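You operate a simulated robot arm through the tools that you are given. There is no shell and no other tool. Be economical: measure what you need, move in short steps, check, and stop when the job is done.

Carry out the task below with a simulated robot arm. There is one attempt and no reset: what you move stays moved.

JOB
Set flow 2, shut the green outlet knob, and press SET once the controller shows STOP.
Fine: open the outlet again after; power and inlet stay on.
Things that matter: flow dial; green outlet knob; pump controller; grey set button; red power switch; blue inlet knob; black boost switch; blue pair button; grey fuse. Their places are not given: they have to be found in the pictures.

Only the result counts: the job must be done as asked and must still hold three seconds after the hand-in. Knocking over, shifting, dropping, spilling or breaking anything else fails it.

ROBOT AND FRAMES
A 6-joint arm with a two-finger parallel gripper, fixed in place. Base frame: the origin is at the foot of the arm, x ahead of it, y to its left, z up; the work surface is at about z = 0.836. Readings come in m, rad, newtons and seconds.
With the tool pointing down near the work surface it reaches from about 0.24 to 0.64 m from the base axis. Its first joint turns from -1.152 to 1.152 rad. Payload 2.7 kg.
The tool frame sits at the grasp point between the pads (the TCP): z along the fingers, y along the line on which they close. The tips reach 0.023 m beyond it. The gripper opens to 0.094 m. The fingers are 0.038 m wide and 0.01 m thick; the gripper's body (0.054 by 0.096 m) begins 0.039 m behind the TCP.
Orientation is that of the tool frame in the base frame, as [roll, pitch, yaw] about the fixed x, y, z axes, in that order (R = Rz(yaw) Ry(pitch) Rx(roll)). With the fingers straight down and closing along the base's y, the tool's x points along the base's -x, its y along +y and its z along -z.

CONTROLS
- The arm moves only by the tool servo_tool. Its argument "motion" is a list that holds one entry, the list of rows, each a list of 7 numbers: the turn, a rotation vector about the tool's x, y, z in units of 8 degrees (1.0 is 8 degrees), then the shift along the tool's x, y, z in units of 25 mm (1.0 is 25 mm), then the finger opening in m, from 0 to 0.094. In form: [[[wx, wy, wz, dx, dy, dz, fingers], ...]]. A call has 1 to 12 rows; each row shifts and turns the commanded pose from where the row before left it, along the tool's axes as they then stand. A call with a number of a shift or a turn outside -1 to 1 is refused whole. Rows are played at 5 a second. More than 0.05 m and 0.15 rad between two rows, or a gripper value outside its range, and nothing of the call is played. A pose out of reach is approached as far as the arm can. The call stops where the force on the tool passes 70 N (or 10 N more than at its start, if that is more) or the arm is blocked; 0.2 s more then pass. The fingers move at their own pace (about 0.045 m/s each) and stop on an object; they squeeze with about 23 N. The grip force told is the motor's: it shows also when the fingers shut on nothing. Time passes only in rows, and 0.2 s behind the last, so rows that do not move let the fingers close. It gives the time, the measured TCP pose, the force on the tool (base axes), the opening and the grip force at its end, in the units of the frame above (readings bear some noise).
- Cameras (640 x 400 px; columns grow to the right, rows downward): "scene" is fixed at [0.0789, -0.4313, 1.4086]; the picture's right is [0.76, -0.65, 0.00], its down [-0.35, -0.40, -0.85] and it looks along [0.55, 0.64, -0.53] (base axes); focal length 321 px, centre (320, 200). "wrist" rides on the gripper at [-0.039, 0, -0.044] in the tool frame; the picture's right is [0.00, -1.00, 0.00], its down [0.97, 0.00, -0.24] and it looks along [0.24, 0.00, 0.97] (tool axes); focal length 218 px, centre (320, 200).
- get_image(camera): a new picture of that camera. The clock stands still meanwhile.
- measure_at(camera, pixels): for up to 12 pixels [column, row] of the newest picture of that camera ("zoom" is the newest enlarged one), the place [x, y, z] in the base frame of the surface seen there, good to about 0.003 m. The clock stands still meanwhile.
- inspect(camera, box): a new picture of the part [left, top, right, bottom] of that camera's present view, enlarged. The clock stands still meanwhile.
- hand_in(): hands the job in; it is judged then, once.

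Work in short steps. Measure before you move; look again where a grasp or a placing could have gone wrong, and mend it. You have 80 turns and 46 pictures in all, those below and enlarged ones among them. Open the gripper and draw the arm clear of the work before you hand the job in, unless the task says otherwise; then end with one line.

The tools are called after "Emit:" as name(argument=value, ...) on one line, values as JSON. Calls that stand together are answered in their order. servo_tool: Moves the arm, as the interface text tells. Its arguments: {"type":"object","properties":{"motion":{"type":"array","items":{"type":"array","items":{"type":"array","items":{"type":"number"}}}}},"required":["motion"]} The other tools are called the same way: get_image (camera) takes a picture; measure_at (camera, pixels) gives the place of the surface under pixels of a picture; inspect (camera, box) takes an enlarged picture of a part of a camera's view; hand_in () hands the job in.

At the start:

```text
time: 0.0
tcp_pos: [0.4182, -0.0663, 1.2032]
orientation: [-3.142, 0.001, -3.141]
wrist_force: [0.3, 0.4, -0.6]
finger_gap: 0.094
grasp_force: 0.0
```

scene: 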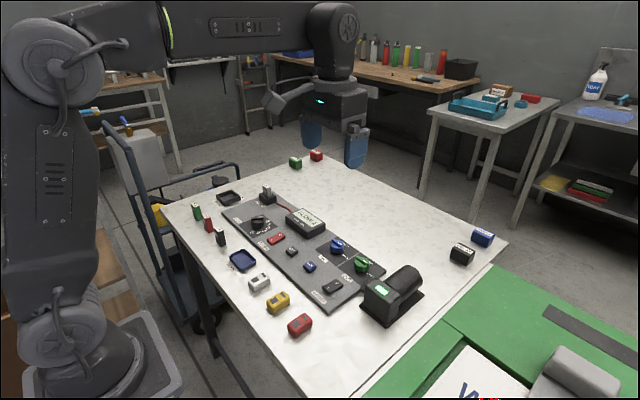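
wrist: 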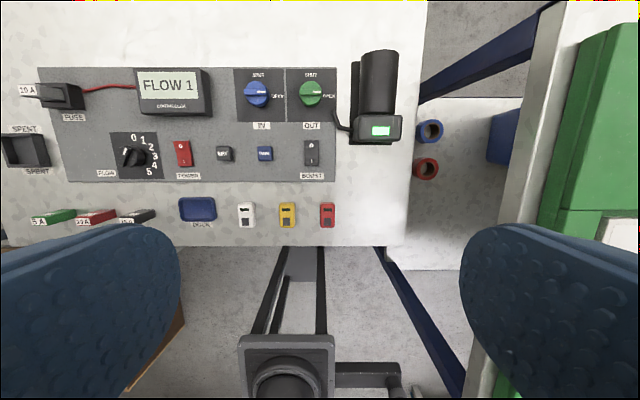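

The wrist view shows the panel with the controller at "FLOW 1". I enlarge it to read the labels and see the knob states.

Emit:
inspect(camera="wrist", box=[40, 60, 230, 190])

Emit:
inspect(camera="wrist", box=[200, 60, 410, 190])

Emit:
inspect(camera="scene", box=[220, 180, 430, 320])

Emit:
measure_at(camera="wrist", pixels=[[132, 157], [128, 150], [310, 93], [256, 94], [224, 153], [264, 153], [184, 152], [311, 152], [170, 85], [340, 170], [153, 147], [152, 157]])

```text
3.08 times, centred on (135, 125) of wrist
```

zoom: 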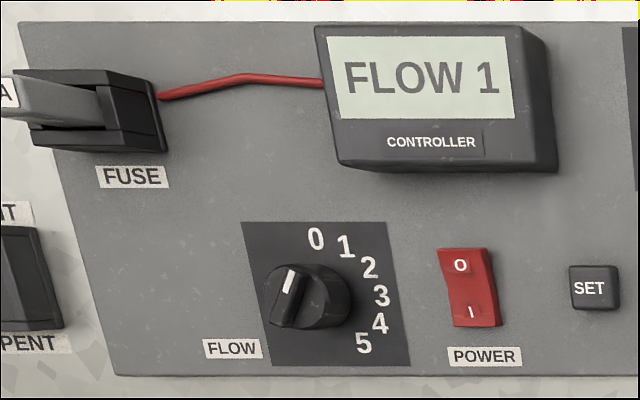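

```text
3.05 times, centred on (305, 125) of wrist
```

zoom: 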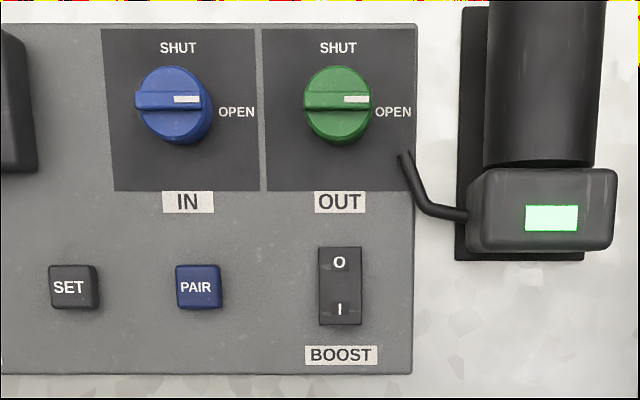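

```text
2.86 times, centred on (325, 250) of scene
```

zoom: 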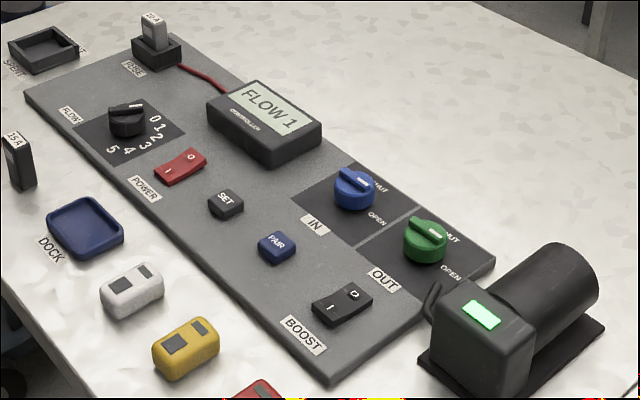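

```text
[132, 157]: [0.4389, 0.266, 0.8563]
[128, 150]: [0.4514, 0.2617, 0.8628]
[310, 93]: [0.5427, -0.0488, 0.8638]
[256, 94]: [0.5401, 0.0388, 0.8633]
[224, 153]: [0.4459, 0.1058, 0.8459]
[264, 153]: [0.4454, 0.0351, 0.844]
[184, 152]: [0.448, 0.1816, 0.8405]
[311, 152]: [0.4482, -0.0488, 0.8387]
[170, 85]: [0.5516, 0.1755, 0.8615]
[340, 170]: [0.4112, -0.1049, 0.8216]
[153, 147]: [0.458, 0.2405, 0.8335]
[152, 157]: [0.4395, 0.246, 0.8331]
```

The dial seems to point near 1, and the outlet knob points to OPEN (right, base -y). I measure the pump and controller edges for clearance, then move above the dial for a closer look.

Emit:
measure_at(camera="wrist", pixels=[[362, 128], [355, 120], [378, 60], [365, 70], [211, 100], [205, 75], [352, 140], [145, 160], [121, 160], [300, 93], [321, 93], [330, 75]])

Emit:
servo_tool(motion=[[[0, 0, 0, -0.07, 1, 0.6, 0.05], [0, 0, 0, -0.07, 1, 0.6, 0.05], [0, 0, 0, -0.07, 1, 0.6, 0.05], [0, 0, 0, -0.07, 1, 0.6, 0.05], [0, 0, 0, -0.07, 1, 0.6, 0.05], [0, 0, 0, -0.07, 1, 0.6, 0.05], [0, 0, 0, -0.07, 1, 0.6, 0.05], [0, 0, 0, -0.07, 1, 0.6, 0.05], [0, 0, 0, -0.07, 1, 0.6, 0.05], [0, 0, 0, -0.07, 1, 0.6, 0.05], [0, 0, 0, -0.07, 1, 0.6, 0.05], [0, 0, 0, -0.07, 1, 0.6, 0.05]]])

Emit:
get_image(camera="wrist")

```text
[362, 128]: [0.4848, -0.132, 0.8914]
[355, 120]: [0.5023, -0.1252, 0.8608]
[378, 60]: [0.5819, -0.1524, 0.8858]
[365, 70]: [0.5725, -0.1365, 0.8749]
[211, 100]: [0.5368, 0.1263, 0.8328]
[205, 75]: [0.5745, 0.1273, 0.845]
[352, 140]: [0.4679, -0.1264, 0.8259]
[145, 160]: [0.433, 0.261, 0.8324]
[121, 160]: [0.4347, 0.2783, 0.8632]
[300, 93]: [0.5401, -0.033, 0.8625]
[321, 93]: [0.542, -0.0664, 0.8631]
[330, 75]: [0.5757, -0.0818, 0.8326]
```

```text
time: 2.6
tcp_pos: [0.4424, 0.2345, 1.0228]
orientation: [3.141, 0.001, 3.142]
wrist_force: [-1.0, -0.1, -1.1]
finger_gap: 0.05
grasp_force: 0.0
```

```text
40 pictures are left
```

wrist: 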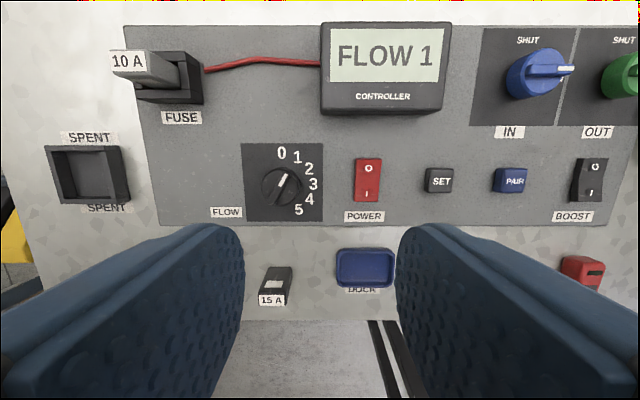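

The dial points toward 1. I enlarge it and get its geometry.

Emit:
inspect(camera="wrist", box=[234, 138, 330, 226])

Emit:
measure_at(camera="wrist", pixels=[[282, 183], [286, 176], [276, 195], [281, 154], [297, 158], [309, 169], [313, 185], [309, 199], [299, 210], [295, 186], [265, 187], [244, 146]])

```text
4.55 times, centred on (282, 182) of wrist
```

zoom: 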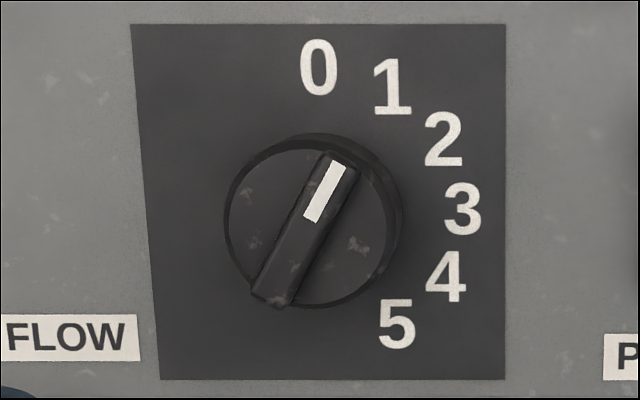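

```text
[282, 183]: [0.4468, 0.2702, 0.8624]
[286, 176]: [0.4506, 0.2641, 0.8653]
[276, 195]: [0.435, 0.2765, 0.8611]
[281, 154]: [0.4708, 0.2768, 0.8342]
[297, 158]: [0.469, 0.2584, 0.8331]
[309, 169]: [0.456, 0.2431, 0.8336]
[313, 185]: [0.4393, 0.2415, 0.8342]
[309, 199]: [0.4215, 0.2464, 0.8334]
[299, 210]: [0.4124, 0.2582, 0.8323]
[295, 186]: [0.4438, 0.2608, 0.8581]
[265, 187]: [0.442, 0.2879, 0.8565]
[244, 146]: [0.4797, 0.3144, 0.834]
```

Numbers are 30° apart around a centre near (0.4405, 0.274), and the fin points to 1 (30° clockwise). I align over it with the fingers across the fin and descend part way.

Emit:
servo_tool(motion=[[[0, 0, 0, 0.04, 0.8, 0.6, 0.05], [0, 0, 0, 0.04, 0.78, 0.6, 0.05], [0, 0, 0.95, 0, 0, 0.6, 0.05], [0, 0, 0.95, 0, 0, 0.6, 0.05], [0, 0, 0.95, 0, 0, 0.6, 0.05], [0, 0, 0.9, 0, 0, 0.5, 0.035], [0, 0, 0, 0, 0, 0.5, 0.035], [0, 0, 0, 0, 0, 0, 0.035]]])

Emit:
get_image(camera="wrist")

```text
time: 4.4
tcp_pos: [0.4384, 0.2756, 0.9236]
orientation: [3.141, 0.0, 2.616]
wrist_force: [0.0, 0.0, 0.5]
finger_gap: 0.0352
grasp_force: 0.0
```

```text
38 pictures are left
```

wrist: 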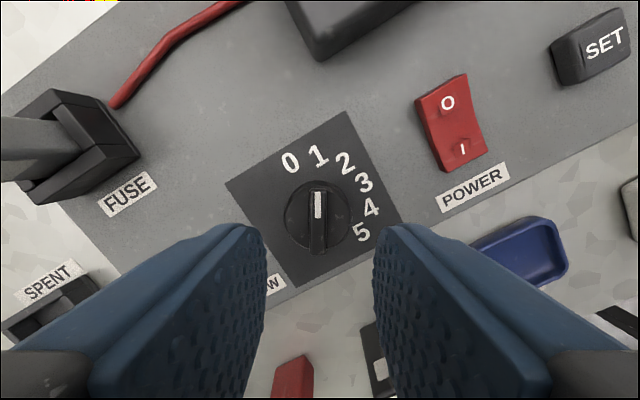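

The fin sits centred (column ~318) and vertical between the fingers. I measure its ends before descending.

Emit:
measure_at(camera="wrist", pixels=[[318, 193], [317, 215], [316, 245], [297, 225], [338, 225]])

```text
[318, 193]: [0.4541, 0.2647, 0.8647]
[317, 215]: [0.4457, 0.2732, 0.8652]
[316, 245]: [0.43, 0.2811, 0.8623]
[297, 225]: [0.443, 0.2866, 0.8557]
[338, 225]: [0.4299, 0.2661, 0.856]
```

Fin top is 0.865, body top 0.856, centre ~(0.442, 0.273). I descend to tip height ~0.858 and close.

Emit:
servo_tool(motion=[[[0, 0, 0, -0.16, 0, 0.6, 0.035], [0, 0, 0, 0, 0, 0.6, 0.035], [0, 0, 0, 0, 0, 0.46, 0.035], [0, 0, 0, 0, 0, 0, 0.0], [0, 0, 0, 0, 0, 0, 0.0], [0, 0, 0, 0, 0, 0, 0.0]]])

```text
time: 5.8
tcp_pos: [0.4424, 0.2728, 0.8814]
orientation: [3.138, 0.001, 2.618]
wrist_force: [6.6, 10.3, -6.1]
finger_gap: 0.0091
grasp_force: 44.9
```

The fingers hold the fin (gap 9 mm). I turn 30° clockwise and check the display.

Emit:
servo_tool(motion=[[[0, 0, 0.95, 0, 0, 0, 0.0], [0, 0, 0.95, 0, 0, 0, 0.0], [0, 0, 0.95, 0, 0, 0, 0.0], [0, 0, 0.9, 0, 0, 0, 0.0], [0, 0, 0, 0, 0, 0, 0.0]]])

Emit:
inspect(camera="scene", box=[220, 180, 430, 320])

```text
time: 7.0
tcp_pos: [0.4401, 0.2727, 0.8826]
orientation: [-3.141, 0.0, 2.093]
wrist_force: [-6.7, 10.9, 1.2]
finger_gap: 0.0091
grasp_force: 44.9
```

```text
2.86 times, centred on (325, 250) of scene
```

zoom: 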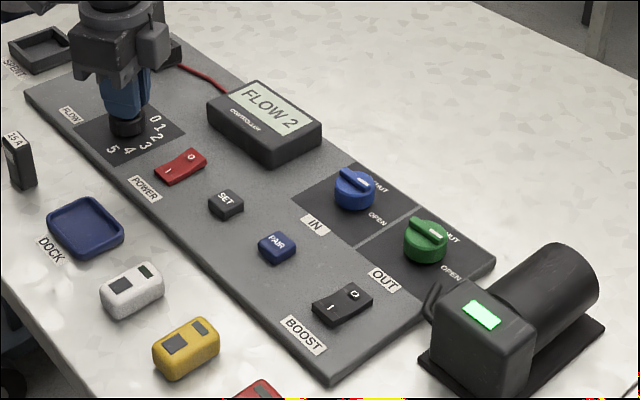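

The controller shows FLOW 2. I release, lift, and turn the tool to yaw 90°, so the fingers will close along x for the outlet fin.

Emit:
servo_tool(motion=[[[0, 0, 0, 0, 0, 0, 0.035], [0, 0, 0, 0, 0, 0, 0.035], [0, 0, 0, 0, 0, -0.9, 0.035], [0, 0, 0, 0, 0, -0.9, 0.035], [0, 0, 0, 0, 0, -0.9, 0.035], [0, 0, 0.95, 0, 0, -0.9, 0.035], [0, 0, 0.95, 0, 0, 0, 0.035], [0, 0, 0.95, 0, 0, 0, 0.035], [0, 0, 0.88, 0, 0, 0, 0.035]]])

Emit:
servo_tool(motion=[[[0, 0, 0, -1, 0.33, 0, 0.035], [0, 0, 0, -1, 0.33, 0, 0.035], [0, 0, 0, -1, 0.33, 0, 0.035], [0, 0, 0, -1, 0.33, 0, 0.035], [0, 0, 0, -1, 0.33, 0, 0.035], [0, 0, 0, -1, 0.33, 0, 0.035], [0, 0, 0, -1, 0.33, 0, 0.035], [0, 0, 0, -1, 0.33, 0, 0.035], [0, 0, 0, -1, 0.33, 0, 0.035], [0, 0, 0, -1, 0.33, 0, 0.035], [0, 0, 0, -1, 0.33, 0, 0.035], [0, 0, 0, -1, 0.33, 0, 0.035]]])

Emit:
servo_tool(motion=[[[0, 0, 0, -0.9, 0.08, 0.5, 0.035], [0, 0, 0, 0, 0, 0.5, 0.035], [0, 0, 0, 0, 0, 0, 0.035]]])

Emit:
get_image(camera="wrist")

Emit:
get_image(camera="scene")

```text
time: 9.0
tcp_pos: [0.4423, 0.2727, 0.9719]
orientation: [3.14, 0.0, 1.572]
wrist_force: [0.0, -0.6, -0.4]
finger_gap: 0.0349
grasp_force: 0.1
```

```text
time: 11.6
tcp_pos: [0.5419, -0.0275, 0.9723]
orientation: [3.141, 0.0, 1.575]
wrist_force: [-0.1, 0.1, 0.4]
finger_gap: 0.0351
grasp_force: 0.1
```

```text
time: 12.4
tcp_pos: [0.5429, -0.0508, 0.9464]
orientation: [3.141, -0.002, 1.575]
wrist_force: [0.9, -0.2, -0.5]
finger_gap: 0.035
grasp_force: 0.0
```

```text
36 pictures are left
```

wrist: 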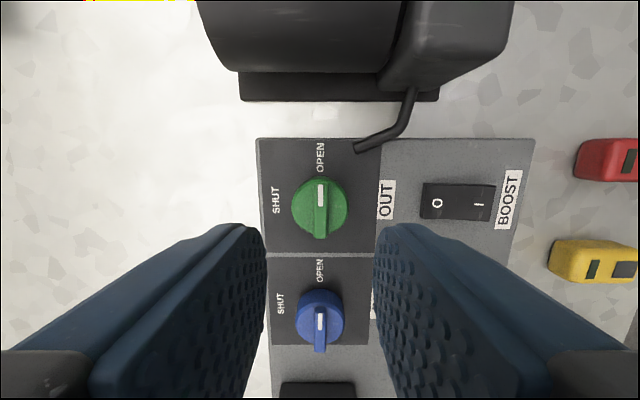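

```text
35 pictures are left
```

scene: 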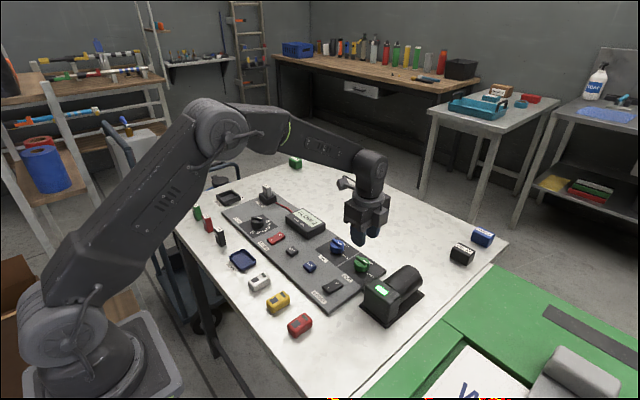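

The green fin is vertical at column ~320, pointing to OPEN. I measure its ends, the knob edges and the pump's near edge.

Emit:
measure_at(camera="wrist", pixels=[[320, 184], [320, 205], [320, 232], [302, 208], [340, 208], [228, 68], [395, 70], [400, 110]])

```text
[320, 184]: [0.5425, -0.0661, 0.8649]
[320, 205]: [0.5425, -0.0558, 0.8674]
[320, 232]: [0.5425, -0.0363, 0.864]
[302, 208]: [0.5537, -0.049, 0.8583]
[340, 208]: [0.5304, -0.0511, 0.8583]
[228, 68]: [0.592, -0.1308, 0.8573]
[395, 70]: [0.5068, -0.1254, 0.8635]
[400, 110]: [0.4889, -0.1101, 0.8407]
```

The fin centre (0.5425, -0.051) is right under the TCP. I descend and grip.

Emit:
servo_tool(motion=[[[0, 0, 0, 0, 0, 0.7, 0.035], [0, 0, 0, 0, 0, 0.7, 0.035], [0, 0, 0, 0, 0, 0.7, 0.035], [0, 0, 0, 0, 0, 0.47, 0.035], [0, 0, 0, 0, 0, 0, 0.0], [0, 0, 0, 0, 0, 0, 0.0], [0, 0, 0, 0, 0, 0, 0.0]]])

```text
time: 14.0
tcp_pos: [0.5426, -0.0493, 0.8826]
orientation: [-3.139, 0.0, 1.573]
wrist_force: [-2.1, 0.2, -1.7]
finger_gap: 0.0088
grasp_force: 45.8
```

Gripped (gap 9 mm). I turn 90° counter-clockwise to SHUT and look.

Emit:
servo_tool(motion=[[[0, 0, -0.95, 0, 0, 0, 0.0], [0, 0, -0.95, 0, 0, 0, 0.0], [0, 0, -0.95, 0, 0, 0, 0.0], [0, 0, -0.95, 0, 0, 0, 0.0], [0, 0, -0.95, 0, 0, 0, 0.0], [0, 0, -0.95, 0, 0, 0, 0.0], [0, 0, -0.95, 0, 0, 0, 0.0], [0, 0, -0.95, 0, 0, 0, 0.0], [0, 0, -0.95, 0, 0, 0, 0.0], [0, 0, -0.95, 0, 0, 0, 0.0], [0, 0, -0.95, 0, 0, 0, 0.0], [0, 0, -0.8, 0, 0, 0, 0.0]]])

Emit:
inspect(camera="scene", box=[220, 180, 430, 320])

```text
time: 16.6
tcp_pos: [0.5433, -0.0495, 0.8818]
orientation: [3.141, -0.003, -3.138]
wrist_force: [-21.4, -0.2, 2.7]
finger_gap: 0.009
grasp_force: 45.5
```

```text
2.86 times, centred on (325, 250) of scene
```

zoom: 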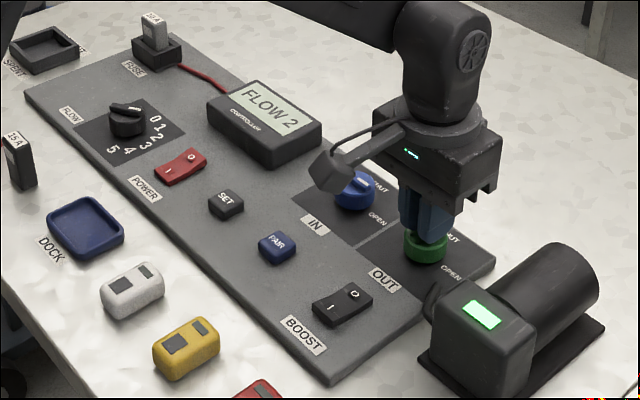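

The knob is turned and the display still reads FLOW 2. I release, lift and check that the knob really stands at SHUT.

Emit:
servo_tool(motion=[[[0, 0, 0, 0, 0, 0, 0.035], [0, 0, 0, 0, 0, 0, 0.035], [0, 0, 0, 0, 0, -0.9, 0.035], [0, 0, 0, 0, 0, -0.9, 0.035], [0, 0, 0, 0, 0, -0.9, 0.035], [0, 0, 0, 0, 0, -0.9, 0.0], [0, 0, 0, 0.8, 0.8, 0, 0.0], [0, 0, 0, 0.8, 0.8, 0, 0.0]]])

Emit:
get_image(camera="wrist")

```text
time: 18.4
tcp_pos: [0.5038, -0.0094, 0.973]
orientation: [-3.141, -0.001, -3.137]
wrist_force: [0.6, 0.2, 0.5]
finger_gap: 0.0002
grasp_force: 22.9
```

```text
33 pictures are left
```

wrist: 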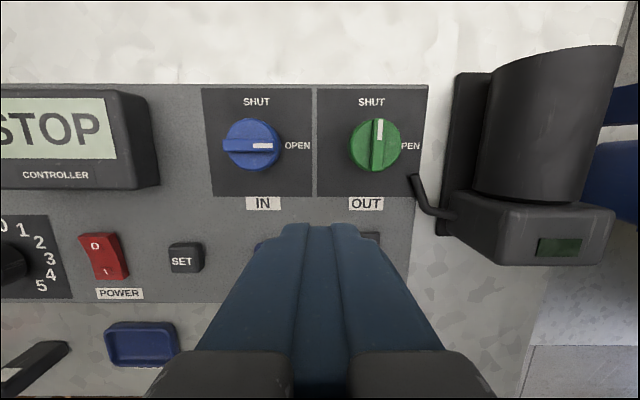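

The controller shows STOP with the outlet at SHUT. I measure SET precisely and move above it with closed fingers.

Emit:
measure_at(camera="wrist", pixels=[[183, 261], [174, 249], [194, 269], [175, 269], [190, 249], [201, 245]])

Emit:
servo_tool(motion=[[[0, 0, 0, 0.46, 0.92, 0, 0.0], [0, 0, 0, 0.46, 0.92, 0, 0.0], [0, 0, 0, 0.46, 0.92, 0.5, 0.0], [0, 0, 0, 0.46, 0.92, 0.7, 0.0], [0, 0, 0, 0.46, 0.92, 0.7, 0.0], [0, 0, 0, 0, 0, 0.6, 0.0], [0, 0, 0, 0, 0, 0, 0.0]]])

Emit:
get_image(camera="wrist")

```text
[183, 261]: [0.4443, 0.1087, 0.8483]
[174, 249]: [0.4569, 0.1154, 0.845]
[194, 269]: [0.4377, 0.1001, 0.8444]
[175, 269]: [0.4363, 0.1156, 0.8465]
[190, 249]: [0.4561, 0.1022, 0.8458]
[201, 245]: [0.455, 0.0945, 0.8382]
```

```text
time: 20.0
tcp_pos: [0.445, 0.1055, 0.9097]
orientation: [-3.141, 0.0, -3.139]
wrist_force: [1.1, -1.3, -0.6]
finger_gap: 0.0
grasp_force: 22.6
```

```text
32 pictures are left
```

wrist: 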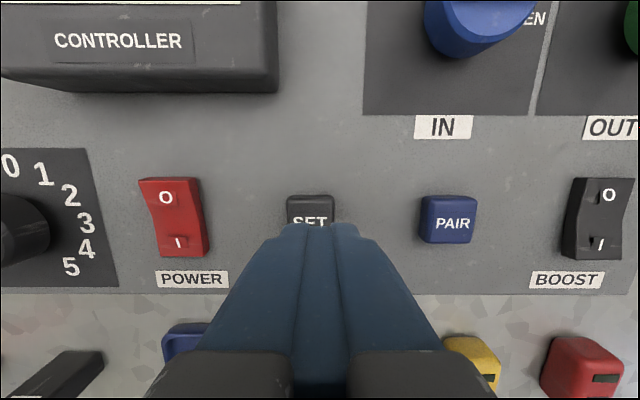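

The tool stands over SET (top z 0.846). I check that the display still shows STOP before pressing.

Emit:
inspect(camera="scene", box=[220, 180, 430, 320])

```text
2.86 times, centred on (325, 250) of scene
```

zoom: 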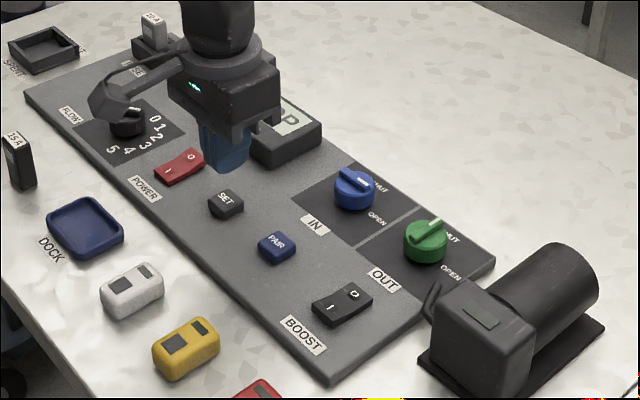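

STOP ("…OP") is still shown and the pump lamp is out. I descend and press SET gently.

Emit:
servo_tool(motion=[[[0, 0, 0, 0, 0.08, 0.7, 0.0], [0, 0, 0, 0, 0, 0.7, 0.0], [0, 0, 0, 0, 0, 0.16, 0.0], [0, 0, 0, 0, 0, 0.08, 0.0], [0, 0, 0, 0, 0, 0.08, 0.0]]])

```text
time: 21.2
tcp_pos: [0.4451, 0.1055, 0.8672]
orientation: [3.141, -0.001, -3.139]
wrist_force: [-0.7, -1.1, 1.5]
finger_gap: 0.0001
grasp_force: 23.5
```

The tips are at 0.844 with little force yet. I press a bit deeper.

Emit:
servo_tool(motion=[[[0, 0, 0, 0, 0, 0.08, 0.0], [0, 0, 0, 0, 0, 0.08, 0.0], [0, 0, 0, 0, 0, 0, 0.0]]])

Emit:
inspect(camera="scene", box=[220, 180, 430, 320])

```text
time: 22.0
tcp_pos: [0.4465, 0.1068, 0.8639]
orientation: [-3.141, 0.002, -3.138]
wrist_force: [-2.3, 0.6, 8.1]
finger_gap: 0.0
grasp_force: 23.0
```

```text
2.86 times, centred on (325, 250) of scene
```

zoom: 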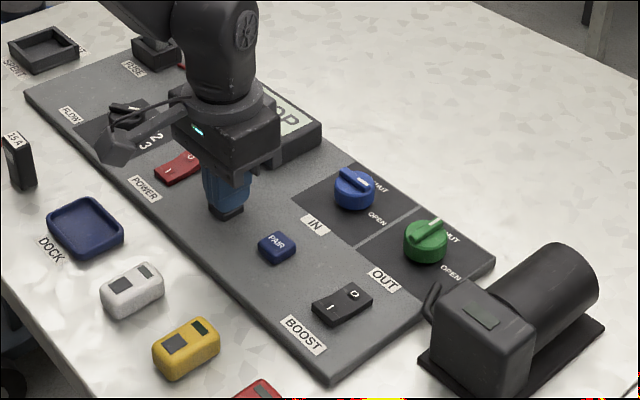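

The force is 8 N and still rising like a spring, with the display unchanged. I press a little further without releasing.

Emit:
servo_tool(motion=[[[0, 0, 0, 0, 0, 0.06, 0.0], [0, 0, 0, 0, 0, 0.06, 0.0], [0, 0, 0, 0, 0, 0, 0.0]]])

Emit:
inspect(camera="scene", box=[220, 180, 430, 320])

```text
time: 22.8
tcp_pos: [0.4458, 0.1069, 0.8623]
orientation: [-3.14, 0.001, -3.139]
wrist_force: [-11.2, -3.9, 30.9]
finger_gap: 0.0001
grasp_force: 23.0
```

```text
2.86 times, centred on (325, 250) of scene
```

zoom: 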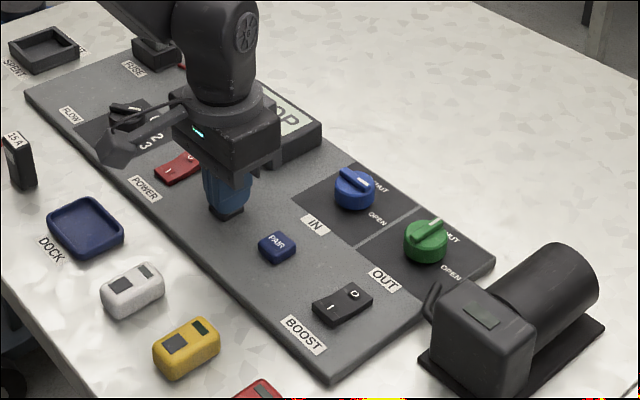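

The force jumped to 31 N, so the button is at its stop. I lift off and look at the display from the wrist camera.

Emit:
servo_tool(motion=[[[0, 0, 0, 0, 0, -0.8, 0.0], [0, 0, 0, 0, 0, -0.9, 0.0], [0, 0, 0, 0, 0, -0.9, 0.0], [0, 0, 0, 0, 0, -0.9, 0.0], [0, 0, 0, 0, 0, -0.9, 0.0]]])

Emit:
get_image(camera="wrist")

```text
time: 24.0
tcp_pos: [0.4462, 0.1058, 0.9699]
orientation: [-3.141, -0.001, -3.14]
wrist_force: [0.0, 0.6, 0.0]
finger_gap: 0.0
grasp_force: 23.4
```

```text
28 pictures are left
```

wrist: 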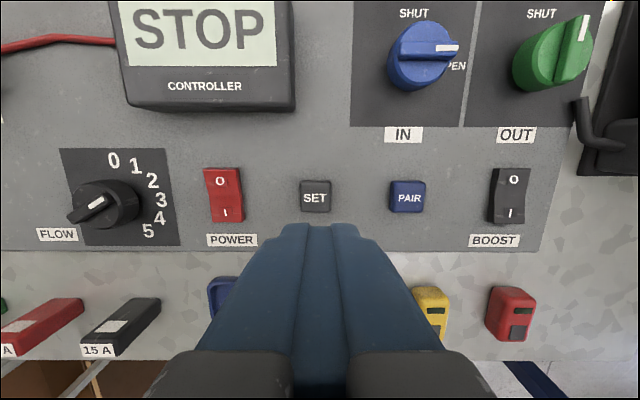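

The display still reads STOP. I wait a second and look again, in case the controller acts late.

Emit:
servo_tool(motion=[[[0, 0, 0, 0, 0, 0, 0.0], [0, 0, 0, 0, 0, 0, 0.0], [0, 0, 0, 0, 0, 0, 0.0], [0, 0, 0, 0, 0, 0, 0.0], [0, 0, 0, 0, 0, 0, 0.0], [0, 0, 0, 0, 0, 0, 0.0]]])

Emit:
get_image(camera="wrist")

Emit:
measure_at(camera="wrist", pixels=[[316, 188], [316, 205], [408, 188], [408, 205]])

```text
time: 25.4
tcp_pos: [0.4457, 0.107, 0.9697]
orientation: [-3.141, 0.0, -3.139]
wrist_force: [-0.6, -0.2, 0.5]
finger_gap: 0.0001
grasp_force: 23.0
```

```text
27 pictures are left
```

wrist: 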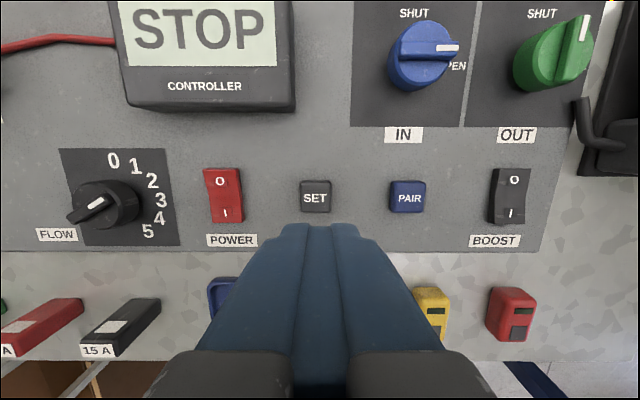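

```text
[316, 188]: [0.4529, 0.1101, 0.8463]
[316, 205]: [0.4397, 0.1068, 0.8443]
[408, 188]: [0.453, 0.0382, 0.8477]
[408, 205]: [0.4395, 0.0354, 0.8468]
```

SET sprang back after a full press. Now I go back over the outlet knob (fin along x, matching the present tool yaw) to reopen it.

Emit:
servo_tool(motion=[[[0, 0, 0, -0.55, -0.9, 0, 0.035], [0, 0, 0, -0.55, -0.9, 0, 0.035], [0, 0, 0, -0.55, -0.9, 0, 0.035], [0, 0, 0, -0.55, -0.9, 0, 0.035], [0, 0, 0, -0.55, -0.9, 0, 0.035], [0, 0, 0, -0.55, -0.9, 0, 0.035], [0, 0, 0, -0.56, -0.88, 0.4, 0.035], [0, 0, 0, 0, 0, 0.5, 0.035], [0, 0, 0, 0, 0, 0, 0.035]]])

Emit:
get_image(camera="wrist")

```text
time: 27.4
tcp_pos: [0.5439, -0.0499, 0.946]
orientation: [3.14, 0.0, -3.138]
wrist_force: [0.9, -0.4, -0.3]
finger_gap: 0.0354
grasp_force: 0.1
```

```text
26 pictures are left
```

wrist: 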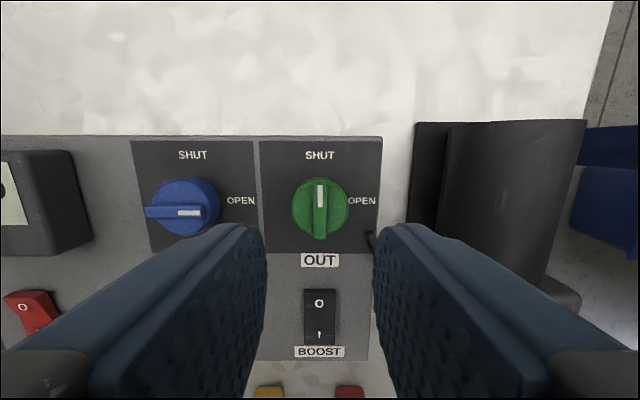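

The fin is centred at column 320 and vertical. I descend, grip, and then turn 90° clockwise to OPEN.

Emit:
servo_tool(motion=[[[0, 0, 0, 0, 0, 0.7, 0.035], [0, 0, 0, 0, 0, 0.7, 0.035], [0, 0, 0, 0, 0, 0.7, 0.035], [0, 0, 0, 0, 0, 0.45, 0.035], [0, 0, 0, 0, 0, 0, 0.0], [0, 0, 0, 0, 0, 0, 0.0], [0, 0, 0, 0, 0, 0, 0.0]]])

Emit:
servo_tool(motion=[[[0, 0, 0.95, 0, 0, 0, 0.0], [0, 0, 0.95, 0, 0, 0, 0.0], [0, 0, 0.95, 0, 0, 0, 0.0], [0, 0, 0.95, 0, 0, 0, 0.0], [0, 0, 0.95, 0, 0, 0, 0.0], [0, 0, 0.95, 0, 0, 0, 0.0], [0, 0, 0.95, 0, 0, 0, 0.0], [0, 0, 0.95, 0, 0, 0, 0.0], [0, 0, 0.95, 0, 0, 0, 0.0], [0, 0, 0.95, 0, 0, 0, 0.0], [0, 0, 0.95, 0, 0, 0, 0.0], [0, 0, 0.8, 0, 0, 0, 0.0]]])

Emit:
inspect(camera="scene", box=[220, 180, 430, 320])

```text
time: 29.0
tcp_pos: [0.5434, -0.0495, 0.8837]
orientation: [-3.142, -0.001, -3.14]
wrist_force: [-0.5, -2.3, -2.5]
finger_gap: 0.009
grasp_force: 45.0
```

```text
time: 31.6
tcp_pos: [0.5421, -0.0505, 0.8831]
orientation: [-3.141, 0.0, 1.572]
wrist_force: [4.0, -2.8, -14.9]
finger_gap: 0.009
grasp_force: 44.2
```

```text
2.86 times, centred on (325, 250) of scene
```

zoom: 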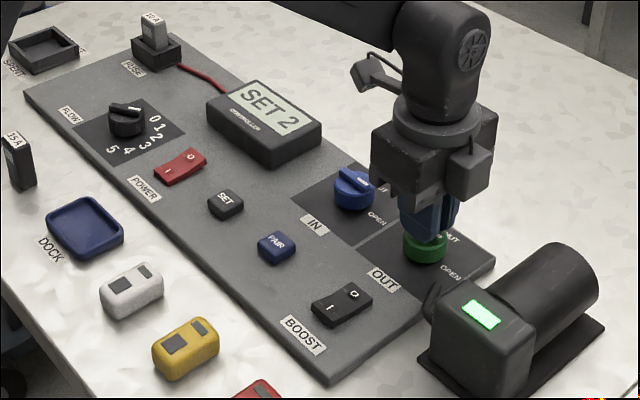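

The display now reads "SET 2" and the pump lamp is lit again. I release, lift clear and do a final check.

Emit:
servo_tool(motion=[[[0, 0, 0, 0, 0, 0, 0.035], [0, 0, 0, 0, 0, 0, 0.035], [0, 0, 0, 0, 0, -0.9, 0.035], [0, 0, 0, 0, 0, -0.9, 0.035], [0, 0, 0, 0, 0, -0.9, 0.035], [0, 0, 0, 0, 0, -0.9, 0.06], [0, 0, 0, 0, 0, -0.9, 0.08], [0, 0, 0, 0, 0, -0.9, 0.09], [0, 0, 0, 0, 0, -0.9, 0.09], [0, 0, 0, 0, 0, -0.9, 0.09]]])

Emit:
inspect(camera="scene", box=[220, 180, 430, 320])

Emit:
get_image(camera="wrist")

```text
time: 33.8
tcp_pos: [0.5439, -0.0504, 1.0642]
orientation: [3.141, -0.001, 1.574]
wrist_force: [0.0, -0.4, 0.9]
finger_gap: 0.09
grasp_force: 0.1
```

```text
2.86 times, centred on (325, 250) of scene
```

zoom: 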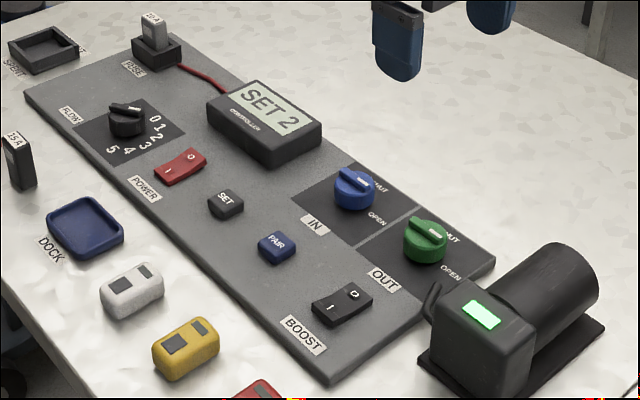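

```text
23 pictures are left
```

wrist: 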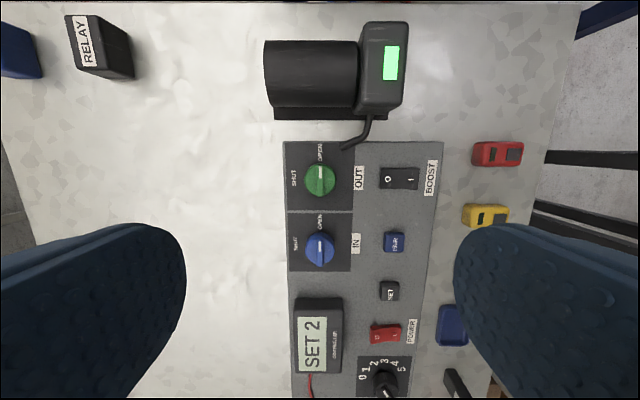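

The display holds SET 2, both knobs are at OPEN, the power is on and nothing has shifted. I hand the job in.

Emit:
hand_in()

```text
The job is handed in.
```

The job is done and handed in: flow is set to 2, the outlet was shut, SET was pressed once while the controller showed STOP, and the outlet is open again. The display now reads SET 2, with power and inlet still on.
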